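You operate a simulated robot arm through the tools that you are given. There is no shell and no other tool. Be economical: measure what you need, move in short steps, check, and stop when the job is done.

Carry out the task below with a simulated robot arm. There is one attempt and no reset: what you move stays moved.

TASK
Stack the box labelled "clips" from the island bench on top of the box labelled "pads". Then put the purple cup from the island bench on top of the silver shaker there.

It is judged by the outcome, as a careful person would: the job done as asked, and still so three seconds after it is handed in. It fails if anything else is knocked over, pushed out of place, dropped, spilled or broken.

THE ROBOT
A 7-joint arm with a two-finger parallel gripper, fixed in place. Base frame: the origin is at the foot of the arm, x ahead of it, y to its left, z up; the work surface is at about z = 0. Lengths are in mm, angles in rad, forces in N, time in s.
With the tool pointing down near the work surface it reaches from about 240 to 620 mm from the base axis. Its first joint turns from -1.152 to 1.152 rad. Payload 2.6 kg.
Tool frame: the origin (TCP) lies between the finger pads and is the grasp point; the fingertips stand 30 mm ahead of it; z points along the fingers, y is the line along which they close. The gripper opens to 94 mm. The fingers are 28 mm wide and 10 mm thick; the gripper's body (50 by 96 mm) begins 55 mm behind the TCP.
Orientation is that of the tool frame in the base frame, as a unit quaternion [w, x, y, z]. With the fingers straight down and closing along the base's y, the tool's x points along the base's -x, its y along +y and its z along -z.

THE INTERFACE
- The arm moves only by the tool play_rows. Its arguments are lists of equal length, an entry for each row: "slide": the shift along the tool's x, y, z in units of 40 mm (1.0 is 40 mm), a list of three; "delta_rot": the turn, a rotation vector about the tool's x, y, z in units of 4 degrees (1.0 is 4 degrees), a list of three; "grip": the closure in counts, from 0 (fully open) to 255 (shut). In form: {"slide": [[x, y, z], ...], "delta_rot": [[rx, ry, rz], ...], "grip": [grip, ...]}. A call has 1 to 12 rows; each row shifts and turns the commanded pose from where the row before left it, along the tool's axes as they then stand. A call with a number of a shift or a turn outside -1 to 1 is refused whole. A row lasts 0.2 s, in which the tool goes at most 50 mm and 0.15 rad; a call with a longer step from one row to the next is refused whole, and so is a gripper value outside its range. A pose out of reach is approached as far as the arm can. The call stops where the force on the tool passes 40 N (or 10 N more than at its start, if that is more) or the arm is blocked; 0.2 s more then pass. The fingers move at their own pace (about 72 mm/s each) and stop on an object; they squeeze with about 38 N. The grip force told is the motor's: it shows also when the fingers shut on nothing. Time passes only in rows, and 0.2 s behind the last, so rows that do not move let the fingers close. It gives the time, the measured TCP pose, the force on the tool (base axes), the opening and the grip force at its end, in the units of the frame above (readings bear some noise), and new pictures: "views" is both (left out), scene, wrist or none.
- Cameras (640 x 400 px; columns grow to the right, rows downward): "scene" is fixed at [30.5, 413.6, 556.5]; the picture's right is [-0.85, -0.53, 0.00], its down [-0.30, 0.49, -0.82] and it looks along [0.43, -0.70, -0.57] (base axes); focal length 311 px, centre (320, 200). "wrist" rides on the gripper at [-37, 0, -58] in the tool frame; the picture's right is [0.00, -1.00, 0.00], its down [0.97, 0.00, -0.24] and it looks along [0.24, 0.00, 0.97] (tool axes); focal length 218 px, centre (320, 200).
- point_at(camera, pixels): there is no depth. For up to 12 entries [column, row, z] of the newest picture of that camera ("zoom" is the newest enlarged one), the place [x, y] in the base frame at which the ray of that pixel passes the height z, good to about 2 mm, but the place of the scene camera against the robot may be out by one fixed shift of up to 18 mm in any direction. No time passes.
- inspect(camera, box): a new picture of the part [left, top, right, bottom] of that camera's present view, enlarged. No time passes.
- hand_in(): hands the job in; it is judged then, once.

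Work in short steps. Measure before you move; look again where a grasp or a placing could have gone wrong, and mend it. You have 80 turns and 120 pictures in all, the two below and enlarged ones among them. Open the gripper and draw the arm clear of the work before you hand the job in, unless the task says otherwise; then end with one line.

The tools are called after "Request:" by a JSON object that holds its "method" and its "body". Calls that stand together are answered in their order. play_rows: Moves the arm, as the interface text tells. Its arguments: {"type":"object","properties":{"slide":{"type":"array"},"delta_rot":{"type":"array"},"grip":{"type":"array"},"views":{"type":"string","enum":["both","scene","wrist","none"]}},"required":["slide","delta_rot","grip"]} The other tools are called the same way: point_at (camera, pixels) gives the place at which the rays of pixels pass given heights; inspect (camera, box) takes an enlarged picture of a part of a camera's view; hand_in () hands the job in.

At the start:

```text
t: 0.0
eef_pos: [287.4, -186.2, 359.3]
orientation: [0.0, 0.0, 1.0, -0.001]
wrist_force: [0.9, -0.6, 0.0]
opening: 94.1
grip_force: 0.0
```

scene: 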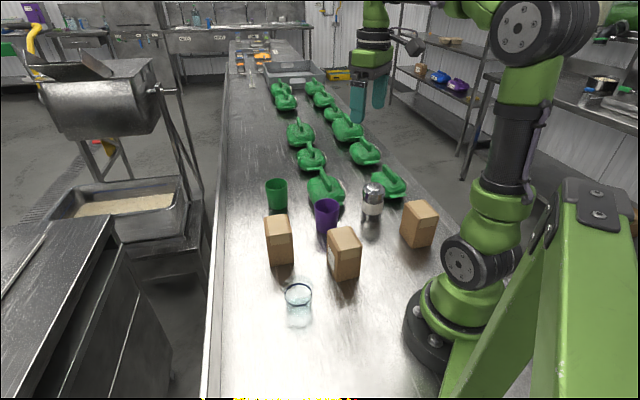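
wrist: 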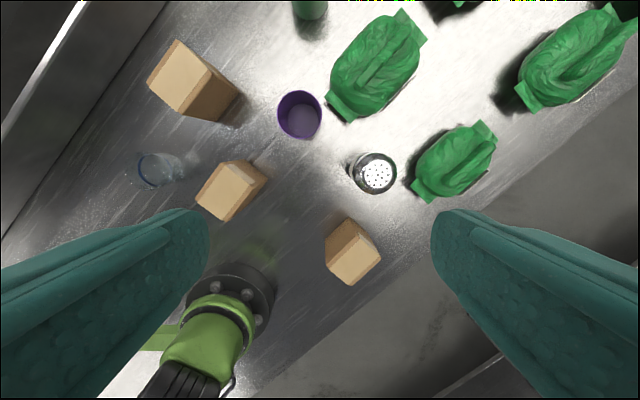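

I look closer at the three boxes for their labels.

Request:
{"method": "inspect", "body": {"camera": "scene", "box": [250, 165, 450, 290]}}

Request:
{"method": "inspect", "body": {"camera": "wrist", "box": [130, 20, 450, 300]}}

```text
3.20 times, centred on (350, 228) of scene
```

zoom: 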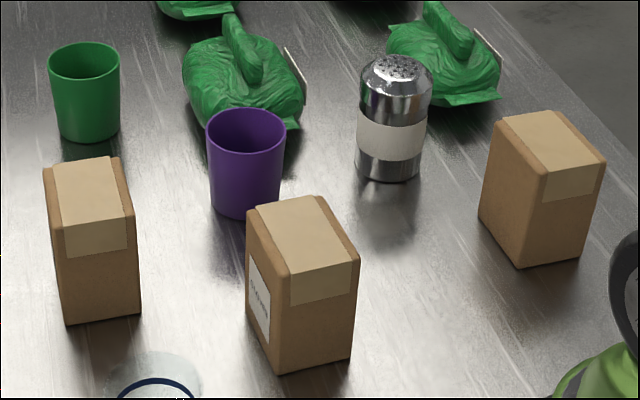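

```text
1.43 times, centred on (290, 160) of wrist
```

zoom: 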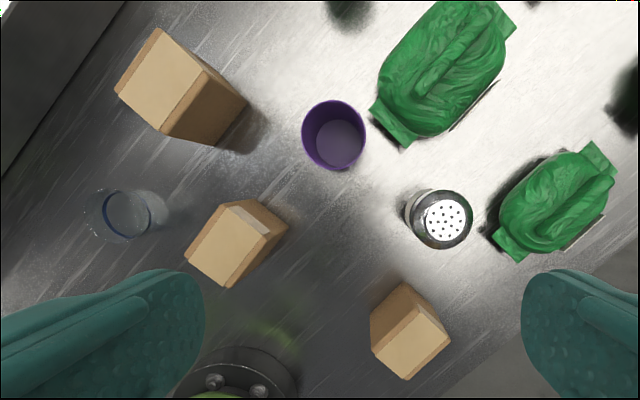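

The middle box shows a label on its left face; I enlarge it.

Request:
{"method": "inspect", "body": {"camera": "scene", "box": [322, 235, 352, 275]}}

Request:
{"method": "point_at", "body": {"camera": "scene", "pixels": [[343, 279, 0], [360, 274, 0], [279, 264, 0], [418, 247, 0], [327, 231, 0], [371, 220, 0], [298, 318, 0], [277, 207, 0], [325, 205, 0], [389, 197, 0]]}}

Request:
{"method": "point_at", "body": {"camera": "wrist", "pixels": [[238, 177, 80], [350, 262, 80], [175, 75, 80], [299, 115, 0], [376, 174, 80], [160, 170, 0]]}}

```text
10.00 times, centred on (337, 255) of scene
```

zoom: 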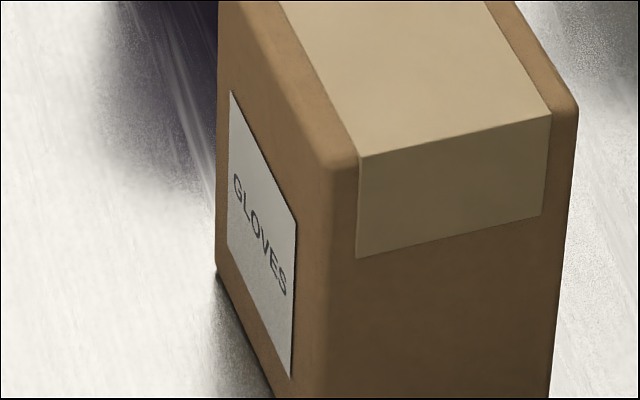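

```text
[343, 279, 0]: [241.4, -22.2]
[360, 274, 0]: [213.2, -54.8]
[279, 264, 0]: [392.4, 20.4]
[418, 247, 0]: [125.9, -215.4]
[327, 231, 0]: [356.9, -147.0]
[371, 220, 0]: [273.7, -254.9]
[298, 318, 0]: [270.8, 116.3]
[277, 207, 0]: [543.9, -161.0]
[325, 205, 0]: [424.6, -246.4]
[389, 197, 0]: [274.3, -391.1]
```

```text
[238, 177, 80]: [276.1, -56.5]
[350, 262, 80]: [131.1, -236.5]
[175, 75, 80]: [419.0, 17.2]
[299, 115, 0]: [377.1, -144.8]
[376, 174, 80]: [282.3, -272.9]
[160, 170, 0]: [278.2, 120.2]
```

The middle box is "gloves", so the other two are clips and pads with labels on far faces. I move the tool out at height so that the wrist camera sees the far side of the left box.

Request:
{"method": "play_rows", "body": {"slide": [[-0.9, 0.45, 0.2], [-0.9, 0.45, 0.2], [-0.9, 0.45, 0.2], [-0.9, 0.45, 0.2], [-0.9, 0.45, 0.2], [-0.9, 0.45, 0.2], [-0.9, 0.45, 0.2]], "delta_rot": [[0, 0, 0], [0, 0, 0], [0, 0, 0], [0, 0, 0], [0, 0, 0], [0, 0, 0], [0, 0, 0]], "grip": [0, 0, 0, 0, 0, 0, 0], "views": "wrist"}}

```text
t: 1.6
eef_pos: [540.7, -58.1, 301.4]
orientation: [-0.002, -0.001, 1.0, 0.0]
wrist_force: [0.3, 1.3, -0.2]
opening: 93.8
grip_force: 0.1
```

wrist: 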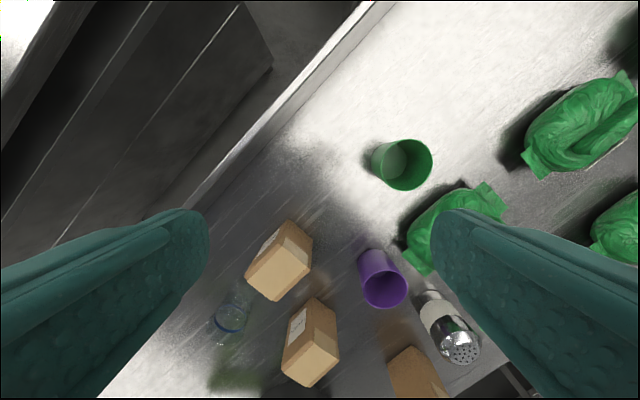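

Labels show on faces towards upper-left at (268,243) on the left box; I enlarge it and the right box.

Request:
{"method": "inspect", "body": {"camera": "wrist", "box": [240, 215, 320, 305]}}

Request:
{"method": "inspect", "body": {"camera": "wrist", "box": [250, 225, 290, 265]}}

```text
4.44 times, centred on (280, 260) of wrist
```

zoom: 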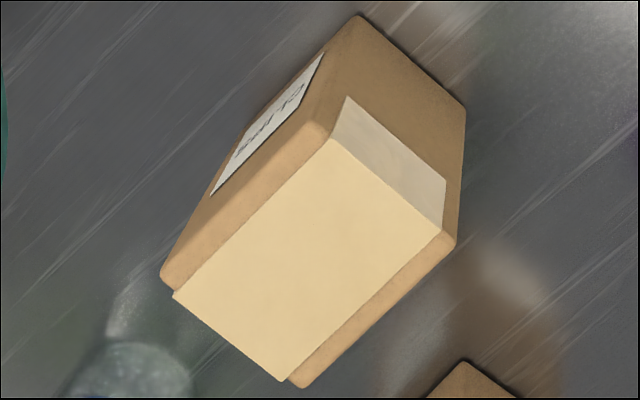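

```text
10.00 times, centred on (270, 245) of wrist
```

zoom: 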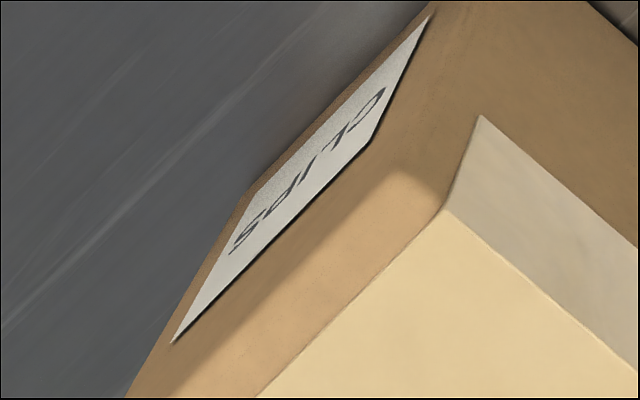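

Left box = clips; so right box should be pads (will verify). I measure the clips box corners.

Request:
{"method": "point_at", "body": {"camera": "wrist", "pixels": [[312.7, 238.6, 0], [288.6, 218.3, 0], [279.5, 243.8, 80], [309.7, 269, 80], [275.5, 302.3, 80], [245.1, 277.6, 80], [279.5, 243.8, 95], [309.7, 269, 95], [275.5, 302.3, 95], [245.1, 277.6, 95]]}}

Request:
{"method": "inspect", "body": {"camera": "wrist", "box": [370, 330, 460, 400]}}

```text
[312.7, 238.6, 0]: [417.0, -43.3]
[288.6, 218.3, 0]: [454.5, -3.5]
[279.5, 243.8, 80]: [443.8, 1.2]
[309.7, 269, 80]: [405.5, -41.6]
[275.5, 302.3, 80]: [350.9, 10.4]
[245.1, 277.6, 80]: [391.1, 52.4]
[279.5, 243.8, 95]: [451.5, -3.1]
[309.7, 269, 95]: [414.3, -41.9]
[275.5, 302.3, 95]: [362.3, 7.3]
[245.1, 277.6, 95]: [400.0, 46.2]
```

```text
5.71 times, centred on (415, 365) of wrist
```

zoom: 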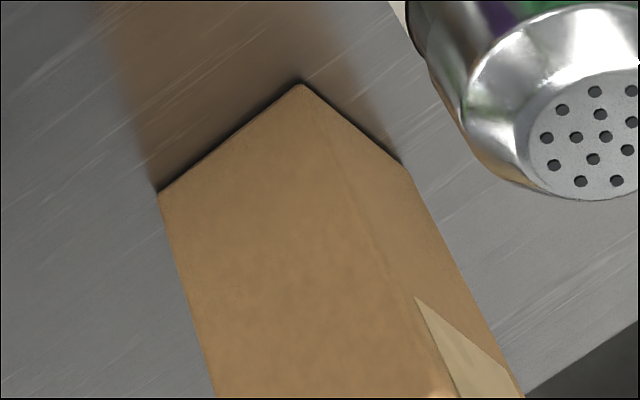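

Clips box: top corners at z≈98, 53 x 71 mm, centre about (409,1). Next I look at the right box and the shaker from above.

Request:
{"method": "play_rows", "body": {"slide": [[0.861, -0.478, 0], [0.861, -0.478, 0], [0.861, -0.478, 0], [0.861, -0.478, 0], [0.861, -0.478, 0], [0.861, -0.478, 0], [0.861, -0.478, 0], [0.861, -0.478, 0], [0.861, -0.478, 0]], "delta_rot": [[0, 0, 0], [0, 0, 0], [0, 0, 0], [0, 0, 0], [0, 0, 0], [0, 0, 0], [0, 0, 0], [0, 0, 0], [0, 0, 0]], "grip": [0, 0, 0, 0, 0, 0, 0, 0, 0], "views": "wrist"}}

Request:
{"method": "inspect", "body": {"camera": "wrist", "box": [270, 170, 430, 290]}}

```text
t: 3.6
eef_pos: [227.3, -232.6, 301.9]
orientation: [0.0, 0.0, 1.0, 0.0]
wrist_force: [-0.4, 0.7, -0.5]
opening: 94.0
grip_force: 0.1
```

wrist: 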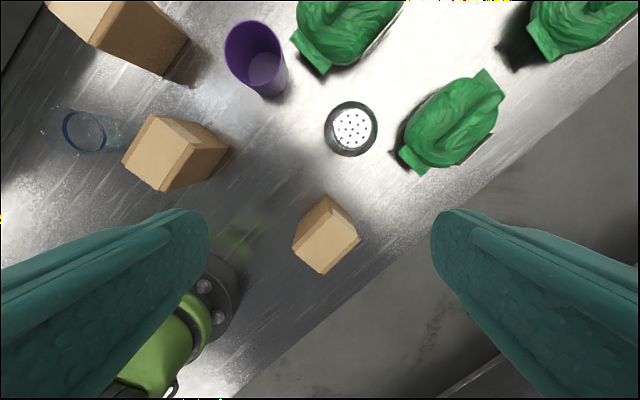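

```text
3.33 times, centred on (350, 230) of wrist
```

zoom: 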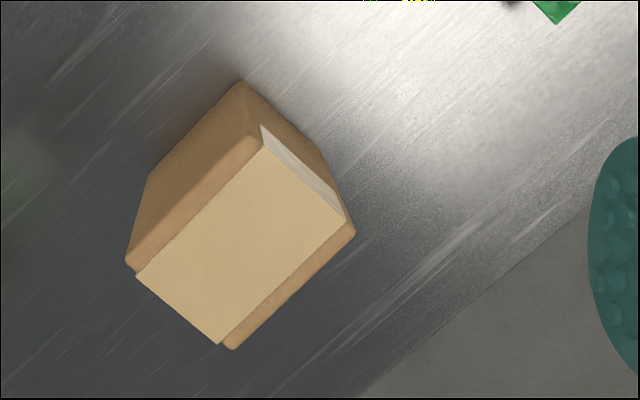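

Request:
{"method": "point_at", "body": {"camera": "zoom", "pixels": [[255, 138, 98], [355, 232, 98], [230, 348, 98], [127, 263, 98], [238, 80, 0], [150, 176, 0], [328, 158, 0]]}}

Request:
{"method": "point_at", "body": {"camera": "wrist", "pixels": [[351, 127, 100], [329, 110, 0], [325, 128, 100], [378, 128, 100], [351, 101, 100], [351, 156, 100]]}}

Request:
{"method": "inspect", "body": {"camera": "wrist", "box": [300, 80, 400, 180]}}

```text
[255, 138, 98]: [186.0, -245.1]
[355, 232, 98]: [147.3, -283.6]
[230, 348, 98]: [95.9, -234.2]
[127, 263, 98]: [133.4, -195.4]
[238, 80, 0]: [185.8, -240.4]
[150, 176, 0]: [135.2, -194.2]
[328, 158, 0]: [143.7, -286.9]
```

```text
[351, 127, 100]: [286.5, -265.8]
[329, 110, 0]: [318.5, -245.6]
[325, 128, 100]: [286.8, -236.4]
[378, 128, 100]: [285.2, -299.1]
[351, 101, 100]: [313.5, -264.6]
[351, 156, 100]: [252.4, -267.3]
```

```text
4.00 times, centred on (350, 130) of wrist
```

zoom: 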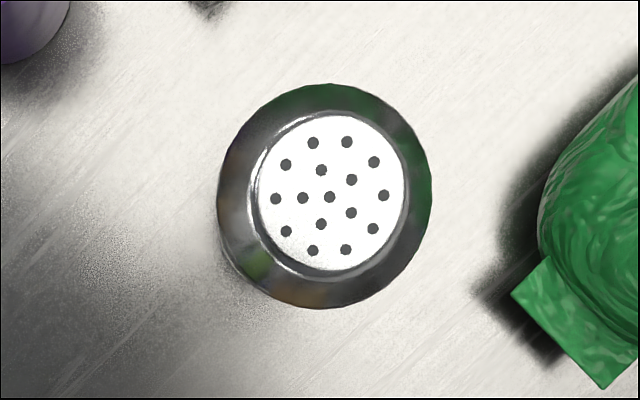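

Pads box: centre (140.6,-239.6), height ≈98, same yaw (short side along 45°). I go above the clips box and begin turning the gripper.

Request:
{"method": "play_rows", "body": {"slide": [[-0.569, 0.73, 0], [-0.569, 0.73, 0], [-0.569, 0.73, 0], [-0.569, 0.73, 0], [-0.569, 0.73, 0], [-0.569, 0.73, 0], [-0.569, 0.73, 0], [-0.569, 0.73, 0], [0, 0, 0], [0, 0, 0], [0, 0, 0], [0, 0, 0]], "delta_rot": [[0, 0, 0], [0, 0, 0], [0, 0, 0], [0, 0, 0], [0, 0, 0], [0, 0, 0], [0, 0, 0], [0, 0, 0], [0, 0, 1], [0, 0, 1], [0, 0, 1], [0, 0, 1]], "grip": [0, 0, 0, 0, 0, 0, 0, 0, 0, 0, 0, 0], "views": "none"}}

Request:
{"method": "play_rows", "body": {"slide": [[0, 0, 0], [0, 0, 0], [0, 0, 0], [0, 0, 0], [0, 0, 0], [0, 0, 0], [0, 0, 0], [0, 0, 0.8], [0, 0, 0.8], [0, 0, 0.8], [0, 0, 0]], "delta_rot": [[0, 0, 1], [0, 0, 1], [0, 0, 1], [0, 0, 1], [0, 0, 1], [0, 0, 1], [0, 0, 1], [0, 0, 0.15], [0, 0, 0], [0, 0, 0], [0, 0, 0]], "grip": [0, 0, 0, 0, 0, 0, 0, 0, 0, 0, 0], "views": "wrist"}}

Request:
{"method": "inspect", "body": {"camera": "wrist", "box": [220, 180, 420, 380]}}

```text
t: 6.2
eef_pos: [411.1, 1.5, 302.4]
orientation: [0.0, 0.141, 0.99, -0.001]
wrist_force: [-0.4, -0.7, 0.5]
opening: 94.0
grip_force: 0.1
```

```text
t: 8.6
eef_pos: [412.6, 0.3, 205.5]
orientation: [0.0, 0.38, 0.925, 0.0]
wrist_force: [0.5, -0.7, 0.2]
opening: 93.9
grip_force: 0.1
```

wrist: 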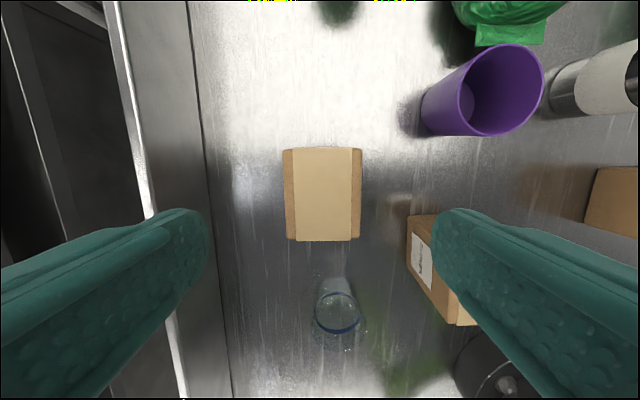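

```text
2.00 times, centred on (320, 280) of wrist
```

zoom: 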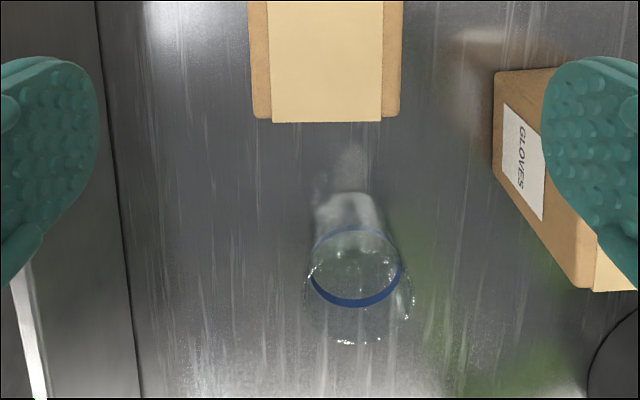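

Request:
{"method": "point_at", "body": {"camera": "wrist", "pixels": [[283, 149, 98], [361, 149, 98], [361, 240, 98], [285, 240, 98]]}}

```text
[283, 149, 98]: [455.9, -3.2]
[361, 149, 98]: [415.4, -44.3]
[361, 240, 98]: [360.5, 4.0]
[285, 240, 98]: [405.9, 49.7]
```

Centre confirmed at (409.4,1.5); I descend to z≈65 and close on it.

Request:
{"method": "play_rows", "body": {"slide": [[0.075, -0.035, 0], [0, 0, 0.7], [0, 0, 0.7], [0, 0, 0.7], [0, 0, 0.7], [0, 0, 0.7], [0, 0, 0], [0, 0, 0], [0, 0, 0], [0, 0, 0], [0, 0, 0]], "delta_rot": [[0, 0, 0], [0, 0, 0], [0, 0, 0], [0, 0, 0], [0, 0, 0], [0, 0, 0], [0, 0, 0], [0, 0, 0], [0, 0, 0], [0, 0, 0], [0, 0, 0]], "grip": [0, 0, 0, 0, 0, 0, 0, 255, 255, 255, 255], "views": "scene"}}

```text
t: 11.0
eef_pos: [409.7, 3.7, 65.9]
orientation: [-0.001, 0.38, 0.925, 0.0]
wrist_force: [-0.1, -0.3, 0.5]
opening: 64.1
grip_force: 38.0
```

scene: 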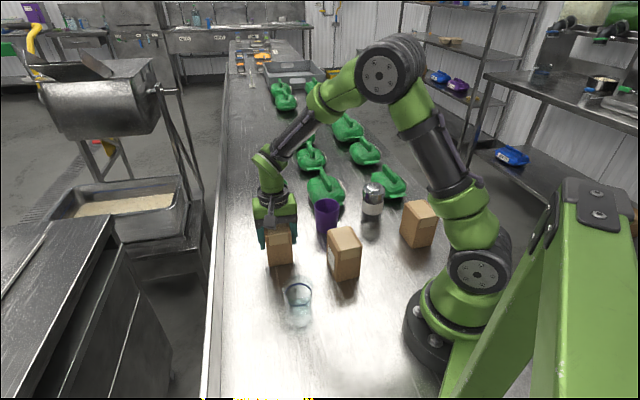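

Opening 64 mm with 38 N: gripped. I lift straight up to z≈255.

Request:
{"method": "play_rows", "body": {"slide": [[0, 0, -0.5], [0, 0, -0.9], [0, 0, -0.9], [0, 0, -0.9], [0, 0, -0.9], [0, 0, -0.65], [0, 0, 0]], "delta_rot": [[0, 0, 0], [0, 0, 0], [0, 0, 0], [0, 0, 0], [0, 0, 0], [0, 0, 0], [0, 0, 0]], "grip": [255, 255, 255, 255, 255, 255, 255], "views": "both"}}

```text
t: 12.6
eef_pos: [407.4, 3.4, 256.7]
orientation: [-0.001, 0.379, 0.925, 0.0]
wrist_force: [0.5, 0.2, -2.5]
opening: 64.2
grip_force: 38.2
```

scene: 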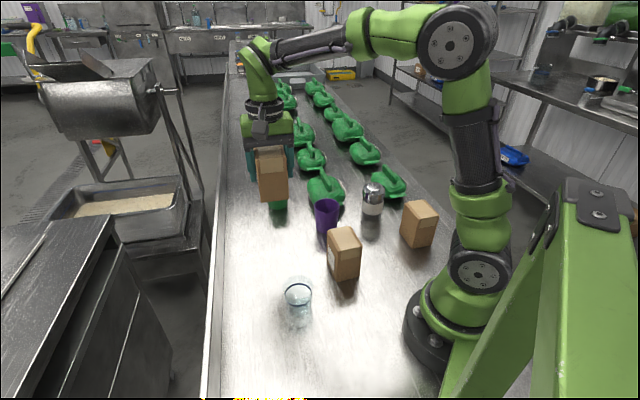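
wrist: 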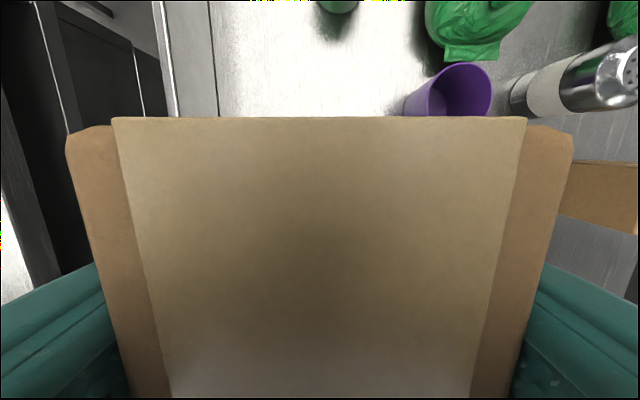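

The box hangs level and centred. I carry it along tool −y to above the pads box at z≈256.

Request:
{"method": "play_rows", "body": {"slide": [[0.054, -0.9, 0], [0.054, -0.9, 0], [0.054, -0.9, 0], [0.054, -0.9, 0], [0.054, -0.9, 0], [0.054, -0.9, 0], [0.054, -0.9, 0], [0.054, -0.9, 0], [0.054, -0.9, 0], [0.05, -0.895, 0], [0, 0, 0], [0, 0, 0]], "delta_rot": [[0, 0, 0], [0, 0, 0], [0, 0, 0], [0, 0, 0], [0, 0, 0], [0, 0, 0], [0, 0, 0], [0, 0, 0], [0, 0, 0], [0, 0, 0], [0, 0, 0], [0, 0, 0]], "grip": [255, 255, 255, 255, 255, 255, 255, 255, 255, 255, 255, 255], "views": "both"}}

Request:
{"method": "inspect", "body": {"camera": "scene", "box": [360, 120, 480, 260]}}

```text
t: 15.2
eef_pos: [139.5, -239.3, 258.2]
orientation: [0.001, 0.38, 0.925, 0.0]
wrist_force: [-1.0, -0.4, -1.9]
opening: 64.0
grip_force: 38.4
```

scene: 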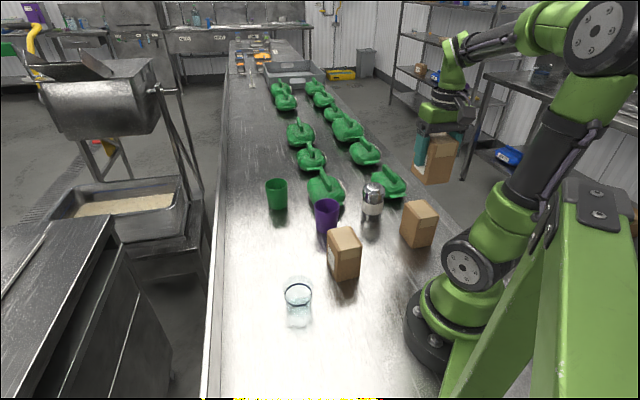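
wrist: 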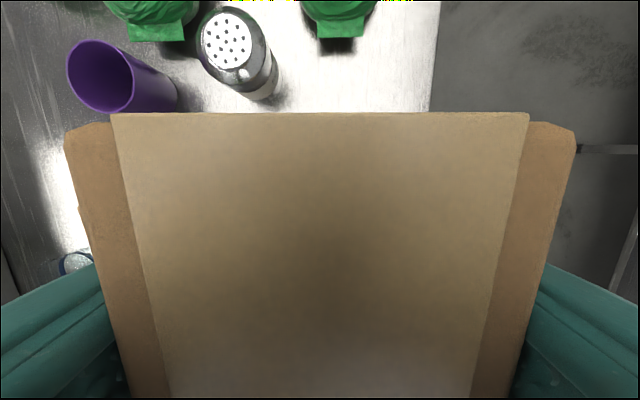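

```text
2.86 times, centred on (420, 190) of scene
```

zoom: 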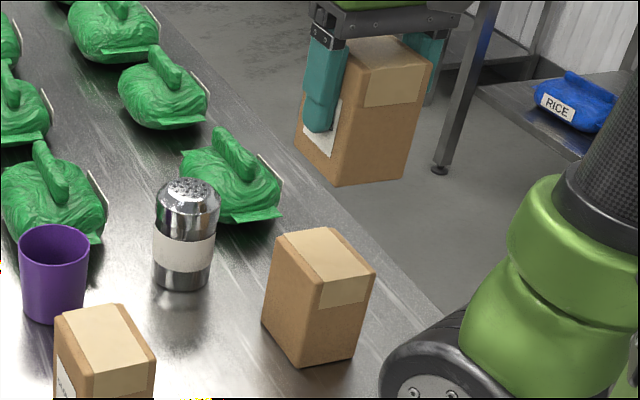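

Compare bottom corners of held box (z≈192) with those of the pads box (z=0) in the zoom.

Request:
{"method": "point_at", "body": {"camera": "zoom", "pixels": [[341, 185, 192], [402, 178, 192], [296, 138, 192], [300, 365, 0], [352, 356, 0], [262, 319, 0], [320, 307, 98], [376, 270, 98], [275, 235, 98], [319, 271, 98]]}}

```text
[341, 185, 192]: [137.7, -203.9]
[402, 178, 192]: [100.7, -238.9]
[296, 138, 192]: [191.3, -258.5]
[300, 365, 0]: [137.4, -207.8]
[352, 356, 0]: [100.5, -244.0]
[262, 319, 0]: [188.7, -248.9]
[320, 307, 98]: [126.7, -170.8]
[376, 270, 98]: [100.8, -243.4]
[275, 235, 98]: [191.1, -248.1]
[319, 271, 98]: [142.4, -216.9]
```

Alignment agrees within ~4 mm. I lower to just above contact.

Request:
{"method": "play_rows", "body": {"slide": [[0, 0, 0.6], [0, 0, 0.6], [0, 0, 0.5], [0, 0, 0.3], [0, 0, 0.1], [0, 0, 0]], "delta_rot": [[0, 0, 0], [0, 0, 0], [0, 0, 0], [0, 0, 0], [0, 0, 0], [0, 0, 0]], "grip": [255, 255, 255, 255, 255, 255], "views": "none"}}

Request:
{"method": "inspect", "body": {"camera": "scene", "box": [370, 150, 470, 260]}}

```text
t: 16.6
eef_pos: [139.6, -236.8, 173.9]
orientation: [0.001, 0.379, 0.925, 0.0]
wrist_force: [0.7, 0.3, -1.2]
opening: 63.9
grip_force: 37.9
```

```text
3.64 times, centred on (420, 205) of scene
```

zoom: 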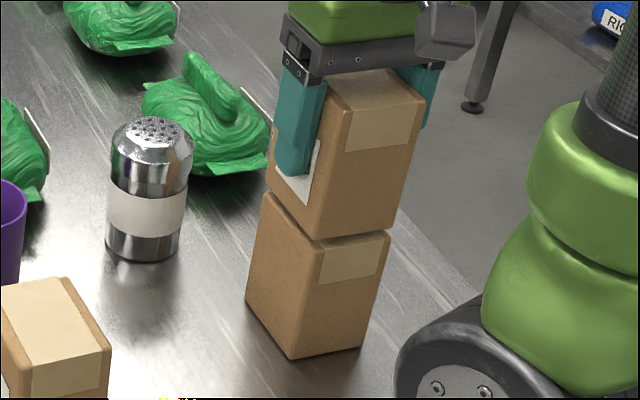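

Nearly touching and well aligned; I nudge ~2 mm toward −y and lower in fine steps to contact.

Request:
{"method": "play_rows", "body": {"slide": [[-0.035, -0.035, 0.05], [0, 0, 0.05], [0, 0, 0.04], [0, 0, 0.03], [0, 0, 0]], "delta_rot": [[0, 0, 0], [0, 0, 0], [0, 0, 0], [0, 0, 0], [0, 0, 0]], "grip": [255, 255, 255, 255, 255], "views": "none"}}

Request:
{"method": "inspect", "body": {"camera": "scene", "box": [370, 150, 470, 260]}}

```text
t: 17.8
eef_pos: [140.2, -240.6, 165.9]
orientation: [0.0, 0.38, 0.925, 0.0]
wrist_force: [-0.2, 0.9, -0.6]
opening: 63.9
grip_force: 37.9
```

```text
3.64 times, centred on (420, 205) of scene
```

zoom: 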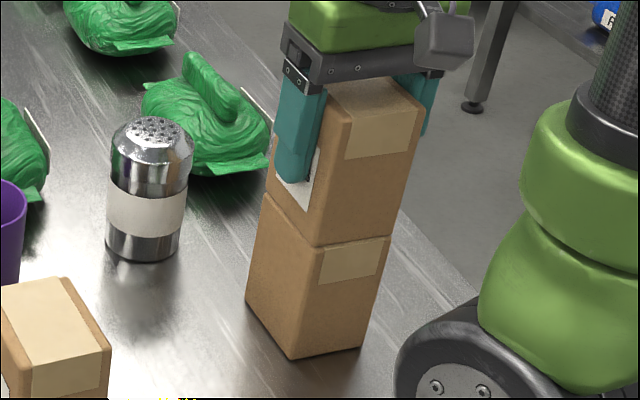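

No contact force yet; I go on with 1 mm steps.

Request:
{"method": "play_rows", "body": {"slide": [[0, 0, 0.025], [0, 0, 0.025], [0, 0, 0]], "delta_rot": [[0, 0, 0], [0, 0, 0], [0, 0, 0]], "grip": [255, 255, 255], "views": "none"}}

```text
t: 18.6
eef_pos: [140.0, -240.5, 165.1]
orientation: [0.002, 0.38, 0.925, -0.001]
wrist_force: [-4.2, 5.3, 38.2]
opening: 64.1
grip_force: 38.0
```

Contact (38 N). I ease up 1 mm, open, wait, and rise.

Request:
{"method": "play_rows", "body": {"slide": [[0, 0, -0.025], [0, 0, 0], [0, 0, 0], [0, 0, 0], [0, 0, 0]], "delta_rot": [[0, 0, 0], [0, 0, 0], [0, 0, 0], [0, 0, 0], [0, 0, 0]], "grip": [255, 255, 0, 0, 0], "views": "none"}}

Request:
{"method": "play_rows", "body": {"slide": [[0, 0, -0.3], [0, 0, -0.6], [0, 0, -0.9], [0, 0, -0.9], [0, 0, -0.9], [0, 0, -0.6], [0, 0, 0]], "delta_rot": [[0, 0, 0], [0, 0, 0], [0, 0, 0], [0, 0, 0], [0, 0, 0], [0, 0, 0], [0, 0, 0]], "grip": [0, 0, 0, 0, 0, 0, 0], "views": "both"}}

Request:
{"method": "inspect", "body": {"camera": "scene", "box": [370, 150, 470, 260]}}

```text
t: 19.8
eef_pos: [139.4, -241.0, 165.6]
orientation: [0.0, 0.379, 0.925, 0.0]
wrist_force: [-0.2, 0.0, 0.7]
opening: 93.9
grip_force: 0.1
```

```text
t: 21.4
eef_pos: [139.4, -239.8, 333.6]
orientation: [0.001, 0.38, 0.925, 0.0]
wrist_force: [0.2, -0.4, -1.4]
opening: 93.8
grip_force: 0.1
```

scene: 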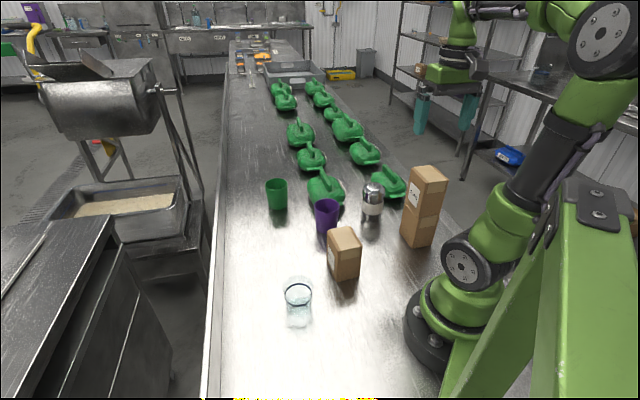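
wrist: 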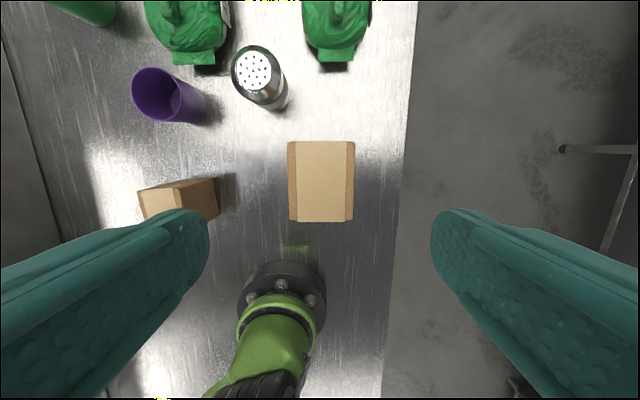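

```text
3.64 times, centred on (420, 205) of scene
```

zoom: 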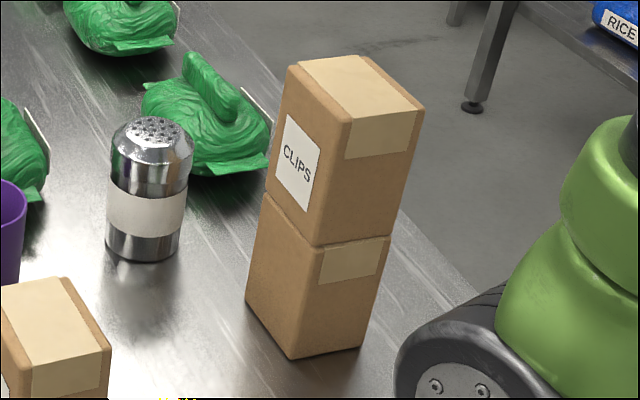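

Clips is stacked cleanly on the third box. Now I go above the purple cup to measure it.

Request:
{"method": "play_rows", "body": {"slide": [[-0.35, 0.818, 0], [-0.35, 0.818, 0], [-0.35, 0.818, 0], [-0.35, 0.818, 0], [-0.35, 0.818, 0], [-0.35, 0.818, 0], [-0.35, 0.818, 0], [0, 0, 0.8], [0, 0, 0]], "delta_rot": [[0, 0, 0], [0, 0, 0], [0, 0, 0], [0, 0, 0], [0, 0, 0], [0, 0, 0], [0, 0, 0], [0, 0, 0], [0, 0, 0]], "grip": [0, 0, 0, 0, 0, 0, 0, 0, 0], "views": "wrist"}}

Request:
{"method": "inspect", "body": {"camera": "wrist", "box": [240, 120, 480, 270]}}

Request:
{"method": "inspect", "body": {"camera": "scene", "box": [300, 170, 400, 245]}}

```text
t: 23.4
eef_pos: [371.8, -145.0, 301.5]
orientation: [0.0, 0.379, 0.925, 0.0]
wrist_force: [-0.1, -0.1, -0.1]
opening: 94.1
grip_force: 0.1
```

wrist: 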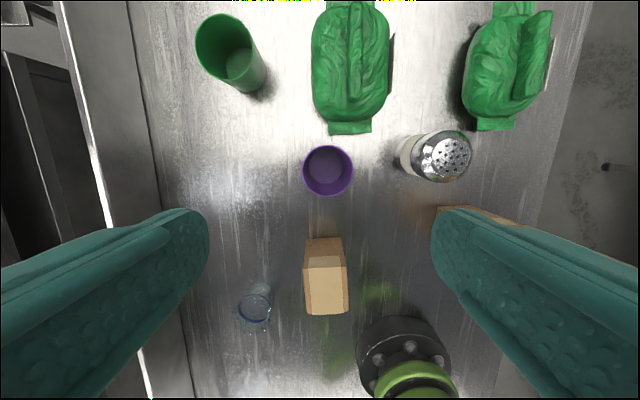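

```text
2.67 times, centred on (360, 195) of wrist
```

zoom: 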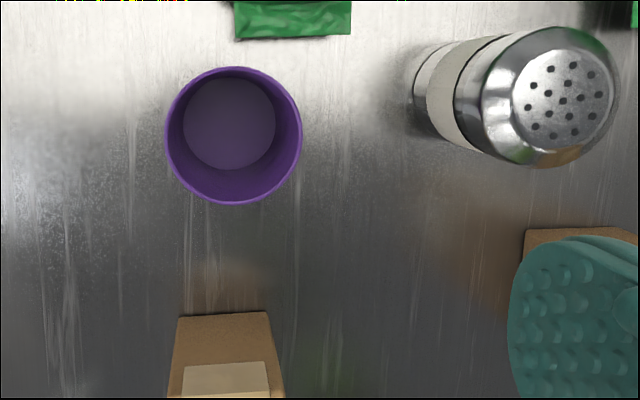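

```text
5.33 times, centred on (350, 208) of scene
```

zoom: 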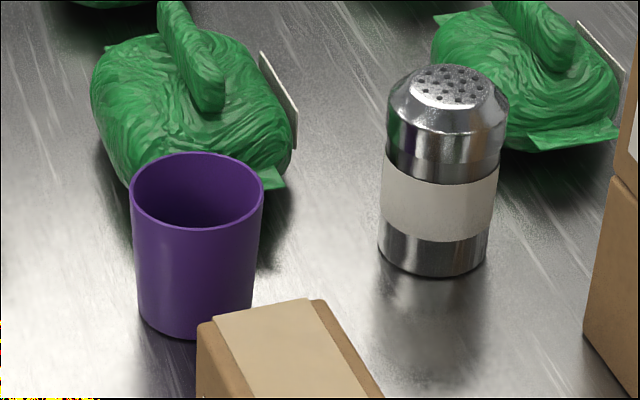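

Request:
{"method": "point_at", "body": {"camera": "zoom", "pixels": [[196, 338, 0], [197, 228, 80], [197, 152, 80], [131, 190, 80], [263, 190, 80], [140, 316, 0], [252, 316, 0], [433, 277, 0], [448, 85, 100], [448, 104, 100], [448, 65, 100], [408, 85, 100], [490, 85, 100]]}}

Request:
{"method": "point_at", "body": {"camera": "wrist", "pixels": [[327.5, 170.6, 70], [327.5, 170.6, 80], [327.5, 170.6, 90], [326, 168, 0], [302, 171, 80], [353, 171, 80], [451, 156, 90], [451, 156, 100], [451, 156, 110], [432, 156, 100], [471, 156, 100]]}}

```text
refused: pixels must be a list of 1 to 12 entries
```

```text
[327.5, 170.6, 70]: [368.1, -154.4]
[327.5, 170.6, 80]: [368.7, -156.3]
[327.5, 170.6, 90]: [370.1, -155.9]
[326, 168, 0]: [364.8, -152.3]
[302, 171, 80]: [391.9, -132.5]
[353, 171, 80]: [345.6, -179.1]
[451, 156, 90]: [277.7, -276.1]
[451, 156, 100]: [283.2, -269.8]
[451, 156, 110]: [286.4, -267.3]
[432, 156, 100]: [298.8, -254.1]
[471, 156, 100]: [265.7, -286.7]
```

Request:
{"method": "point_at", "body": {"camera": "zoom", "pixels": [[196, 338, 0], [197, 228, 80], [197, 152, 80], [131, 190, 80], [263, 190, 80], [140, 316, 0], [252, 316, 0], [433, 277, 0], [448, 85, 110], [448, 104, 110], [448, 65, 110]]}}

```text
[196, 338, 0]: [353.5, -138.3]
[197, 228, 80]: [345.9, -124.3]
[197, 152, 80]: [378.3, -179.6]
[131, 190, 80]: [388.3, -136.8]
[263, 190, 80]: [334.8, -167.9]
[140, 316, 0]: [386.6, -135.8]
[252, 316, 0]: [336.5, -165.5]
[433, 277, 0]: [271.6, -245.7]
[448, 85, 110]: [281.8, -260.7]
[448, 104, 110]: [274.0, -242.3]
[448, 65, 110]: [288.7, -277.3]
```

Cup: centre about (366.5,-153.5), ~70 mm tall, rim ≈ 66 mm. Shaker top ≈ (284,-268) at z≈103, flat ≈ 43 mm wide. I lower to above the cup's rim and check.

Request:
{"method": "play_rows", "body": {"slide": [[-0.055, -0.244, 0], [0, 0, 0.858], [0, 0, 0.858], [0, 0, 0.858], [0, 0, 0.858], [0, 0, 0.858], [0, 0, 0]], "delta_rot": [[0, 0, 0], [0, 0, 0], [0, 0, 0], [0, 0, 0], [0, 0, 0], [0, 0, 0], [0, 0, 0]], "grip": [0, 0, 0, 0, 0, 0, 0], "views": "both"}}

```text
t: 25.0
eef_pos: [365.0, -155.8, 131.3]
orientation: [0.0, 0.381, 0.925, 0.0]
wrist_force: [0.3, 0.4, 0.2]
opening: 94.0
grip_force: 0.0
```

scene: 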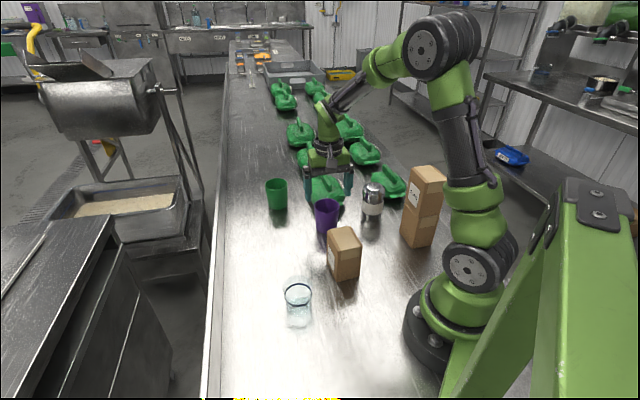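
wrist: 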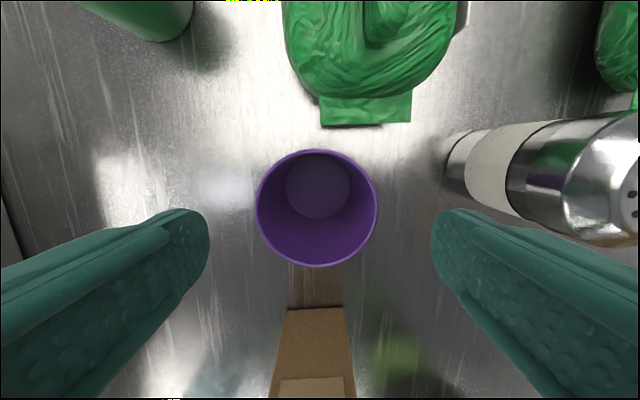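

Request:
{"method": "point_at", "body": {"camera": "wrist", "pixels": [[317, 208, 70], [256, 208, 70], [378, 208, 70], [318, 184, 2], [317, 149, 70], [317, 267, 70]]}}

```text
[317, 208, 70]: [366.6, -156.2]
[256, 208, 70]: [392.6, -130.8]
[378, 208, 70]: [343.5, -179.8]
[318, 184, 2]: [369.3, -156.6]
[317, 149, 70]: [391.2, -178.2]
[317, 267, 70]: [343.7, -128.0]
```

Cup centre (367.5,-155.3). I make a small correction, descend to z≈46 and close.

Request:
{"method": "play_rows", "body": {"slide": [[-0.035, 0.055, 0], [0, 0, 0.6], [0, 0, 0.6], [0, 0, 0.6], [0, 0, 0.33], [0, 0, 0], [0, 0, 0], [0, 0, 0], [0, 0, 0], [0, 0, 0]], "delta_rot": [[0, 0, 0], [0, 0, 0], [0, 0, 0], [0, 0, 0], [0, 0, 0], [0, 0, 0], [0, 0, 0], [0, 0, 0], [0, 0, 0], [0, 0, 0]], "grip": [0, 0, 0, 0, 0, 0, 255, 255, 255, 255], "views": "wrist"}}

Request:
{"method": "inspect", "body": {"camera": "scene", "box": [280, 140, 400, 250]}}

```text
t: 27.2
eef_pos: [366.3, -153.9, 45.0]
orientation: [-0.001, 0.38, 0.925, 0.0]
wrist_force: [0.2, -0.5, -0.1]
opening: 67.3
grip_force: 37.9
```

wrist: 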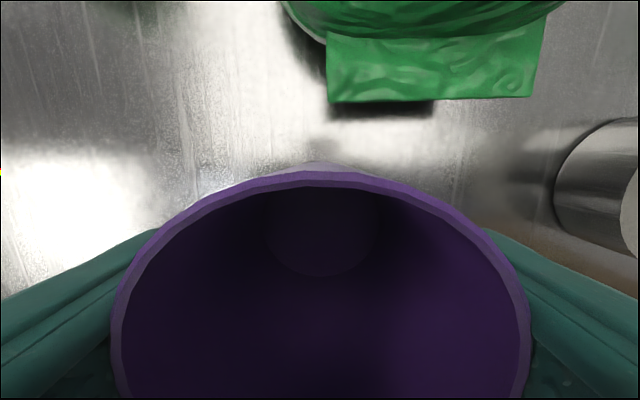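

```text
3.64 times, centred on (340, 195) of scene
```

zoom: 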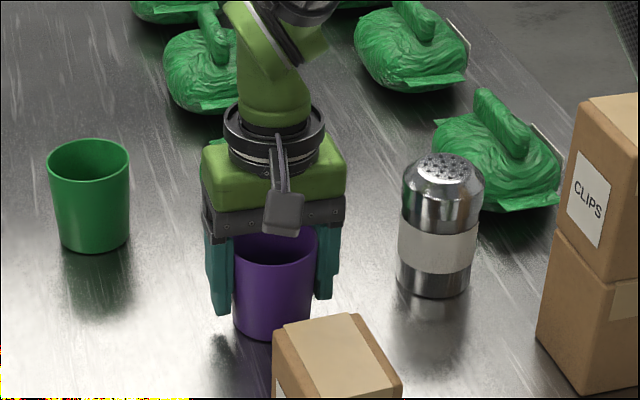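

Gripped at 67 mm. I lift to z≈200.

Request:
{"method": "play_rows", "body": {"slide": [[0, 0, -0.3], [0, 0, -0.8], [0, 0, -0.9], [0, 0, -0.9], [0, 0, -0.95], [0, 0, 0]], "delta_rot": [[0, 0, 0], [0, 0, 0], [0, 0, 0], [0, 0, 0], [0, 0, 0], [0, 0, 0]], "grip": [255, 255, 255, 255, 255, 255], "views": "none"}}

Request:
{"method": "inspect", "body": {"camera": "scene", "box": [280, 120, 400, 230]}}

Request:
{"method": "inspect", "body": {"camera": "wrist", "box": [0, 0, 640, 400]}}

```text
t: 28.6
eef_pos: [368.1, -154.3, 199.2]
orientation: [0.0, 0.38, 0.925, 0.0]
wrist_force: [-0.1, 0.1, 0.1]
opening: 67.3
grip_force: 38.4
```

```text
3.64 times, centred on (340, 175) of scene
```

zoom: 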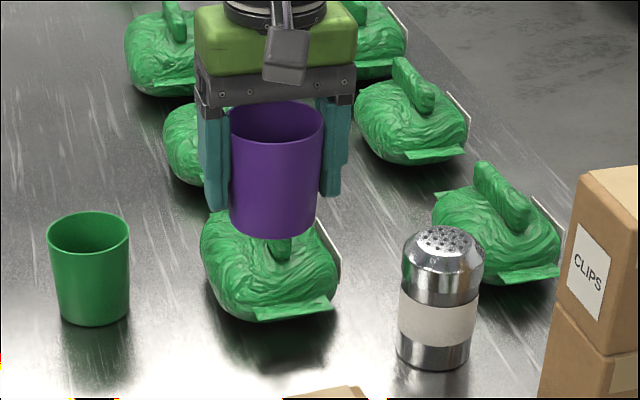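

```text
1.00 times, centred on (320, 200) of wrist
```

zoom: 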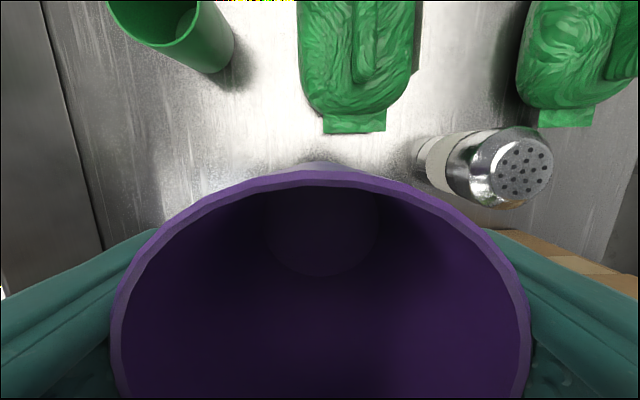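

Request:
{"method": "point_at", "body": {"camera": "wrist", "pixels": [[522, 169, 95], [522, 169, 100], [522, 169, 105], [522, 169, 110]]}}

Request:
{"method": "point_at", "body": {"camera": "zoom", "pixels": [[522, 169, 103]]}}

```text
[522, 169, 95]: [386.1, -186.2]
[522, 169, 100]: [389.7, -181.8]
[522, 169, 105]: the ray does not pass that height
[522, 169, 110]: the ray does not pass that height
```

```text
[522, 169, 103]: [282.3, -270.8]
```

Shaker top centre by all views ≈ (284,-268.5). I carry the cup there at z≈199.

Request:
{"method": "play_rows", "body": {"slide": [[-0.0925, -0.7, 0], [-0.0925, -0.7, 0], [-0.0925, -0.7, 0], [-0.0925, -0.7, 0], [-0.0925, -0.7, 0], [0, 0, 0], [0, 0, 0]], "delta_rot": [[0, 0, 0], [0, 0, 0], [0, 0, 0], [0, 0, 0], [0, 0, 0], [0, 0, 0], [0, 0, 0]], "grip": [255, 255, 255, 255, 255, 255, 255], "views": "both"}}

Request:
{"method": "inspect", "body": {"camera": "scene", "box": [320, 130, 430, 240]}}

```text
t: 30.2
eef_pos: [282.1, -267.1, 196.7]
orientation: [0.0, 0.379, 0.926, 0.001]
wrist_force: [-0.8, -0.3, -0.2]
opening: 67.1
grip_force: 38.0
```

scene: 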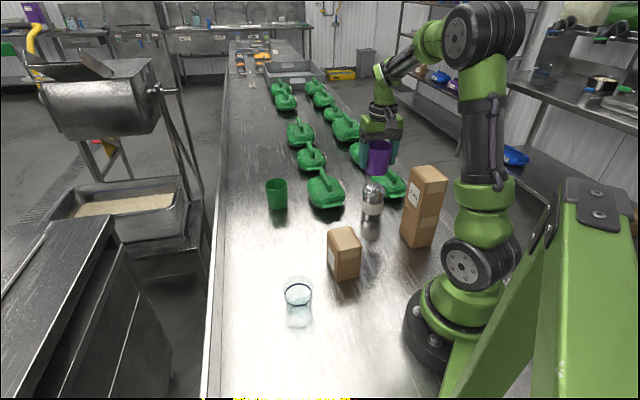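
wrist: 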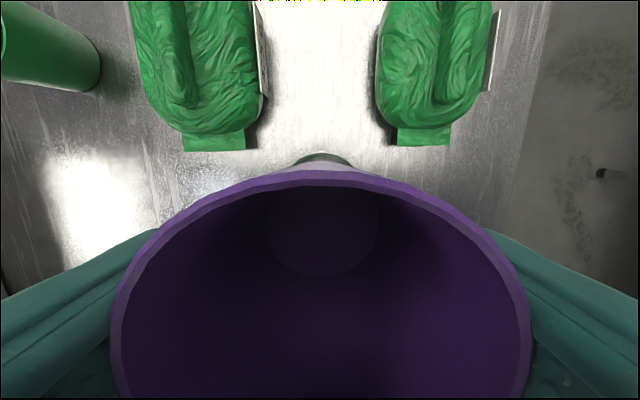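

```text
3.64 times, centred on (375, 185) of scene
```

zoom: 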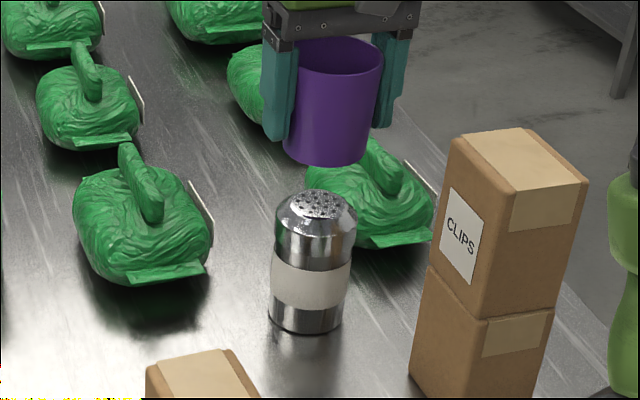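

Cup is above the shaker. I lower to ~10 mm above and check from the side.

Request:
{"method": "play_rows", "body": {"slide": [[0, 0, 0.4], [0, 0, 0.3], [0, 0, 0.15], [0, 0, 0]], "delta_rot": [[0, 0, 0], [0, 0, 0], [0, 0, 0], [0, 0, 0]], "grip": [255, 255, 255, 255], "views": "none"}}

Request:
{"method": "inspect", "body": {"camera": "scene", "box": [335, 150, 415, 230]}}

```text
t: 31.2
eef_pos: [281.4, -267.0, 164.4]
orientation: [0.0, 0.38, 0.925, 0.0]
wrist_force: [0.5, -0.6, -0.3]
opening: 67.4
grip_force: 38.3
```

```text
5.00 times, centred on (375, 190) of scene
```

zoom: 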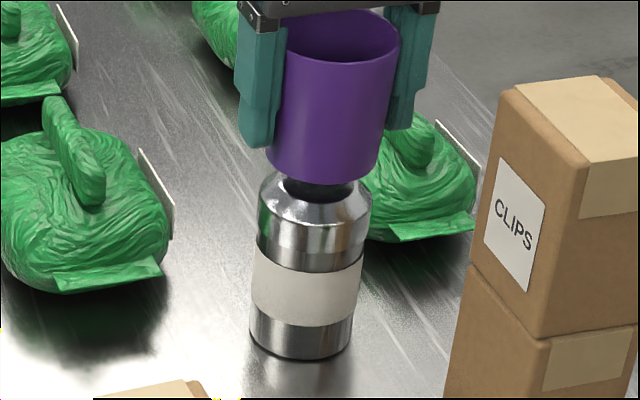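

Well centred. I lower in fine steps, watching the force.

Request:
{"method": "play_rows", "body": {"slide": [[0, 0, 0.1], [0, 0, 0.08], [0, 0, 0.05], [0, 0, 0]], "delta_rot": [[0, 0, 0], [0, 0, 0], [0, 0, 0], [0, 0, 0]], "grip": [255, 255, 255, 255], "views": "none"}}

Request:
{"method": "inspect", "body": {"camera": "scene", "box": [335, 150, 415, 230]}}

```text
t: 32.2
eef_pos: [281.9, -265.9, 155.1]
orientation: [0.001, 0.379, 0.925, 0.001]
wrist_force: [0.0, -0.5, 0.6]
opening: 67.3
grip_force: 38.0
```

```text
5.00 times, centred on (375, 190) of scene
```

zoom: 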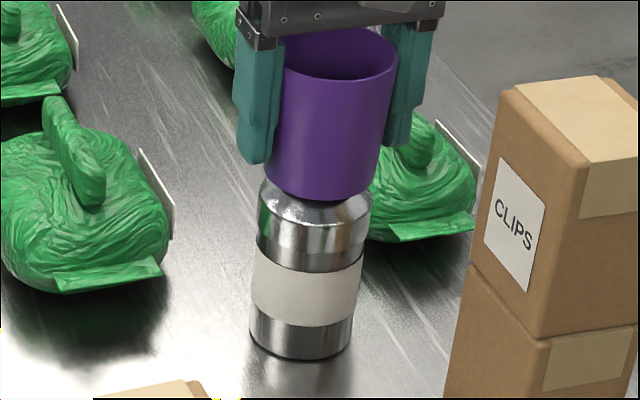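

Request:
{"method": "play_rows", "body": {"slide": [[-0.03, 0, 0.025], [0, 0, 0.025], [0, 0, 0.025], [0, 0, 0]], "delta_rot": [[0, 0, 0], [0, 0, 0], [0, 0, 0], [0, 0, 0]], "grip": [255, 255, 255, 255], "views": "none"}}

```text
t: 33.2
eef_pos: [283.1, -266.8, 150.7]
orientation: [0.0, 0.379, 0.925, 0.001]
wrist_force: [0.2, 0.8, -0.9]
opening: 67.0
grip_force: 38.3
```

No contact yet; I go on by 1 mm steps.

Request:
{"method": "play_rows", "body": {"slide": [[0, 0, 0.025], [0, 0, 0.02], [0, 0, 0]], "delta_rot": [[0, 0, 0], [0, 0, 0], [0, 0, 0]], "grip": [255, 255, 255], "views": "none"}}

Request:
{"method": "inspect", "body": {"camera": "scene", "box": [350, 165, 400, 215]}}

```text
t: 34.0
eef_pos: [283.2, -266.9, 148.9]
orientation: [0.0, 0.379, 0.925, 0.0]
wrist_force: [0.2, -0.4, 0.4]
opening: 67.2
grip_force: 37.7
```

```text
8.00 times, centred on (375, 190) of scene
```

zoom: 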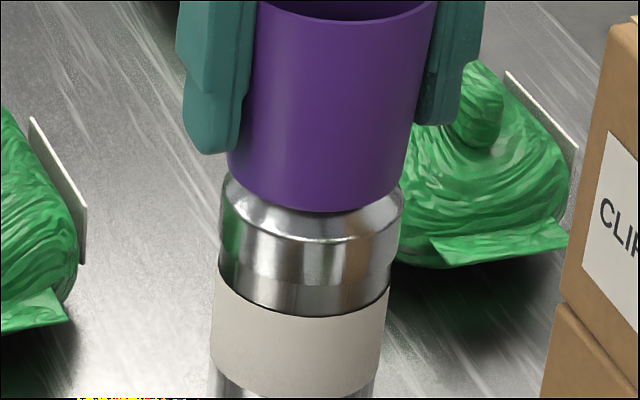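

Request:
{"method": "play_rows", "body": {"slide": [[0, 0, 0.02], [0, 0, 0.02], [0, 0, 0]], "delta_rot": [[0, 0, 0], [0, 0, 0], [0, 0, 0]], "grip": [255, 255, 255], "views": "none"}}

```text
t: 34.8
eef_pos: [283.3, -267.0, 150.4]
orientation: [0.001, 0.38, 0.925, 0.0]
wrist_force: [-0.3, 0.4, 16.6]
opening: 67.4
grip_force: 38.2
```

Contact (16.6 N). I open, wait, then rise straight up slowly.

Request:
{"method": "play_rows", "body": {"slide": [[0, 0, -0.01], [0, 0, 0], [0, 0, 0], [0, 0, 0], [0, 0, 0]], "delta_rot": [[0, 0, 0], [0, 0, 0], [0, 0, 0], [0, 0, 0], [0, 0, 0]], "grip": [255, 0, 0, 0, 0], "views": "both"}}

```text
t: 36.0
eef_pos: [283.2, -267.0, 148.7]
orientation: [0.0, 0.38, 0.925, 0.0]
wrist_force: [0.2, -0.1, -0.1]
opening: 94.0
grip_force: 0.0
```

scene: 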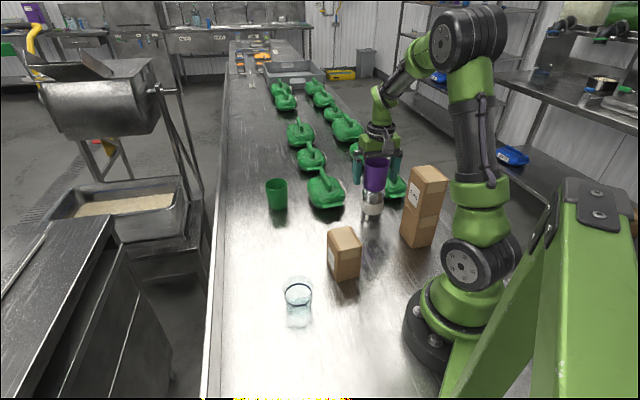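
wrist: 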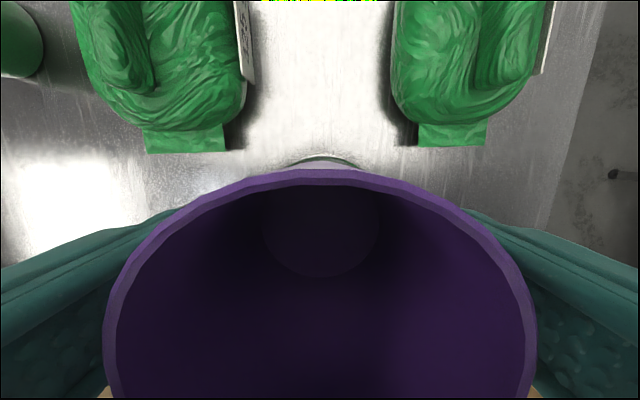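

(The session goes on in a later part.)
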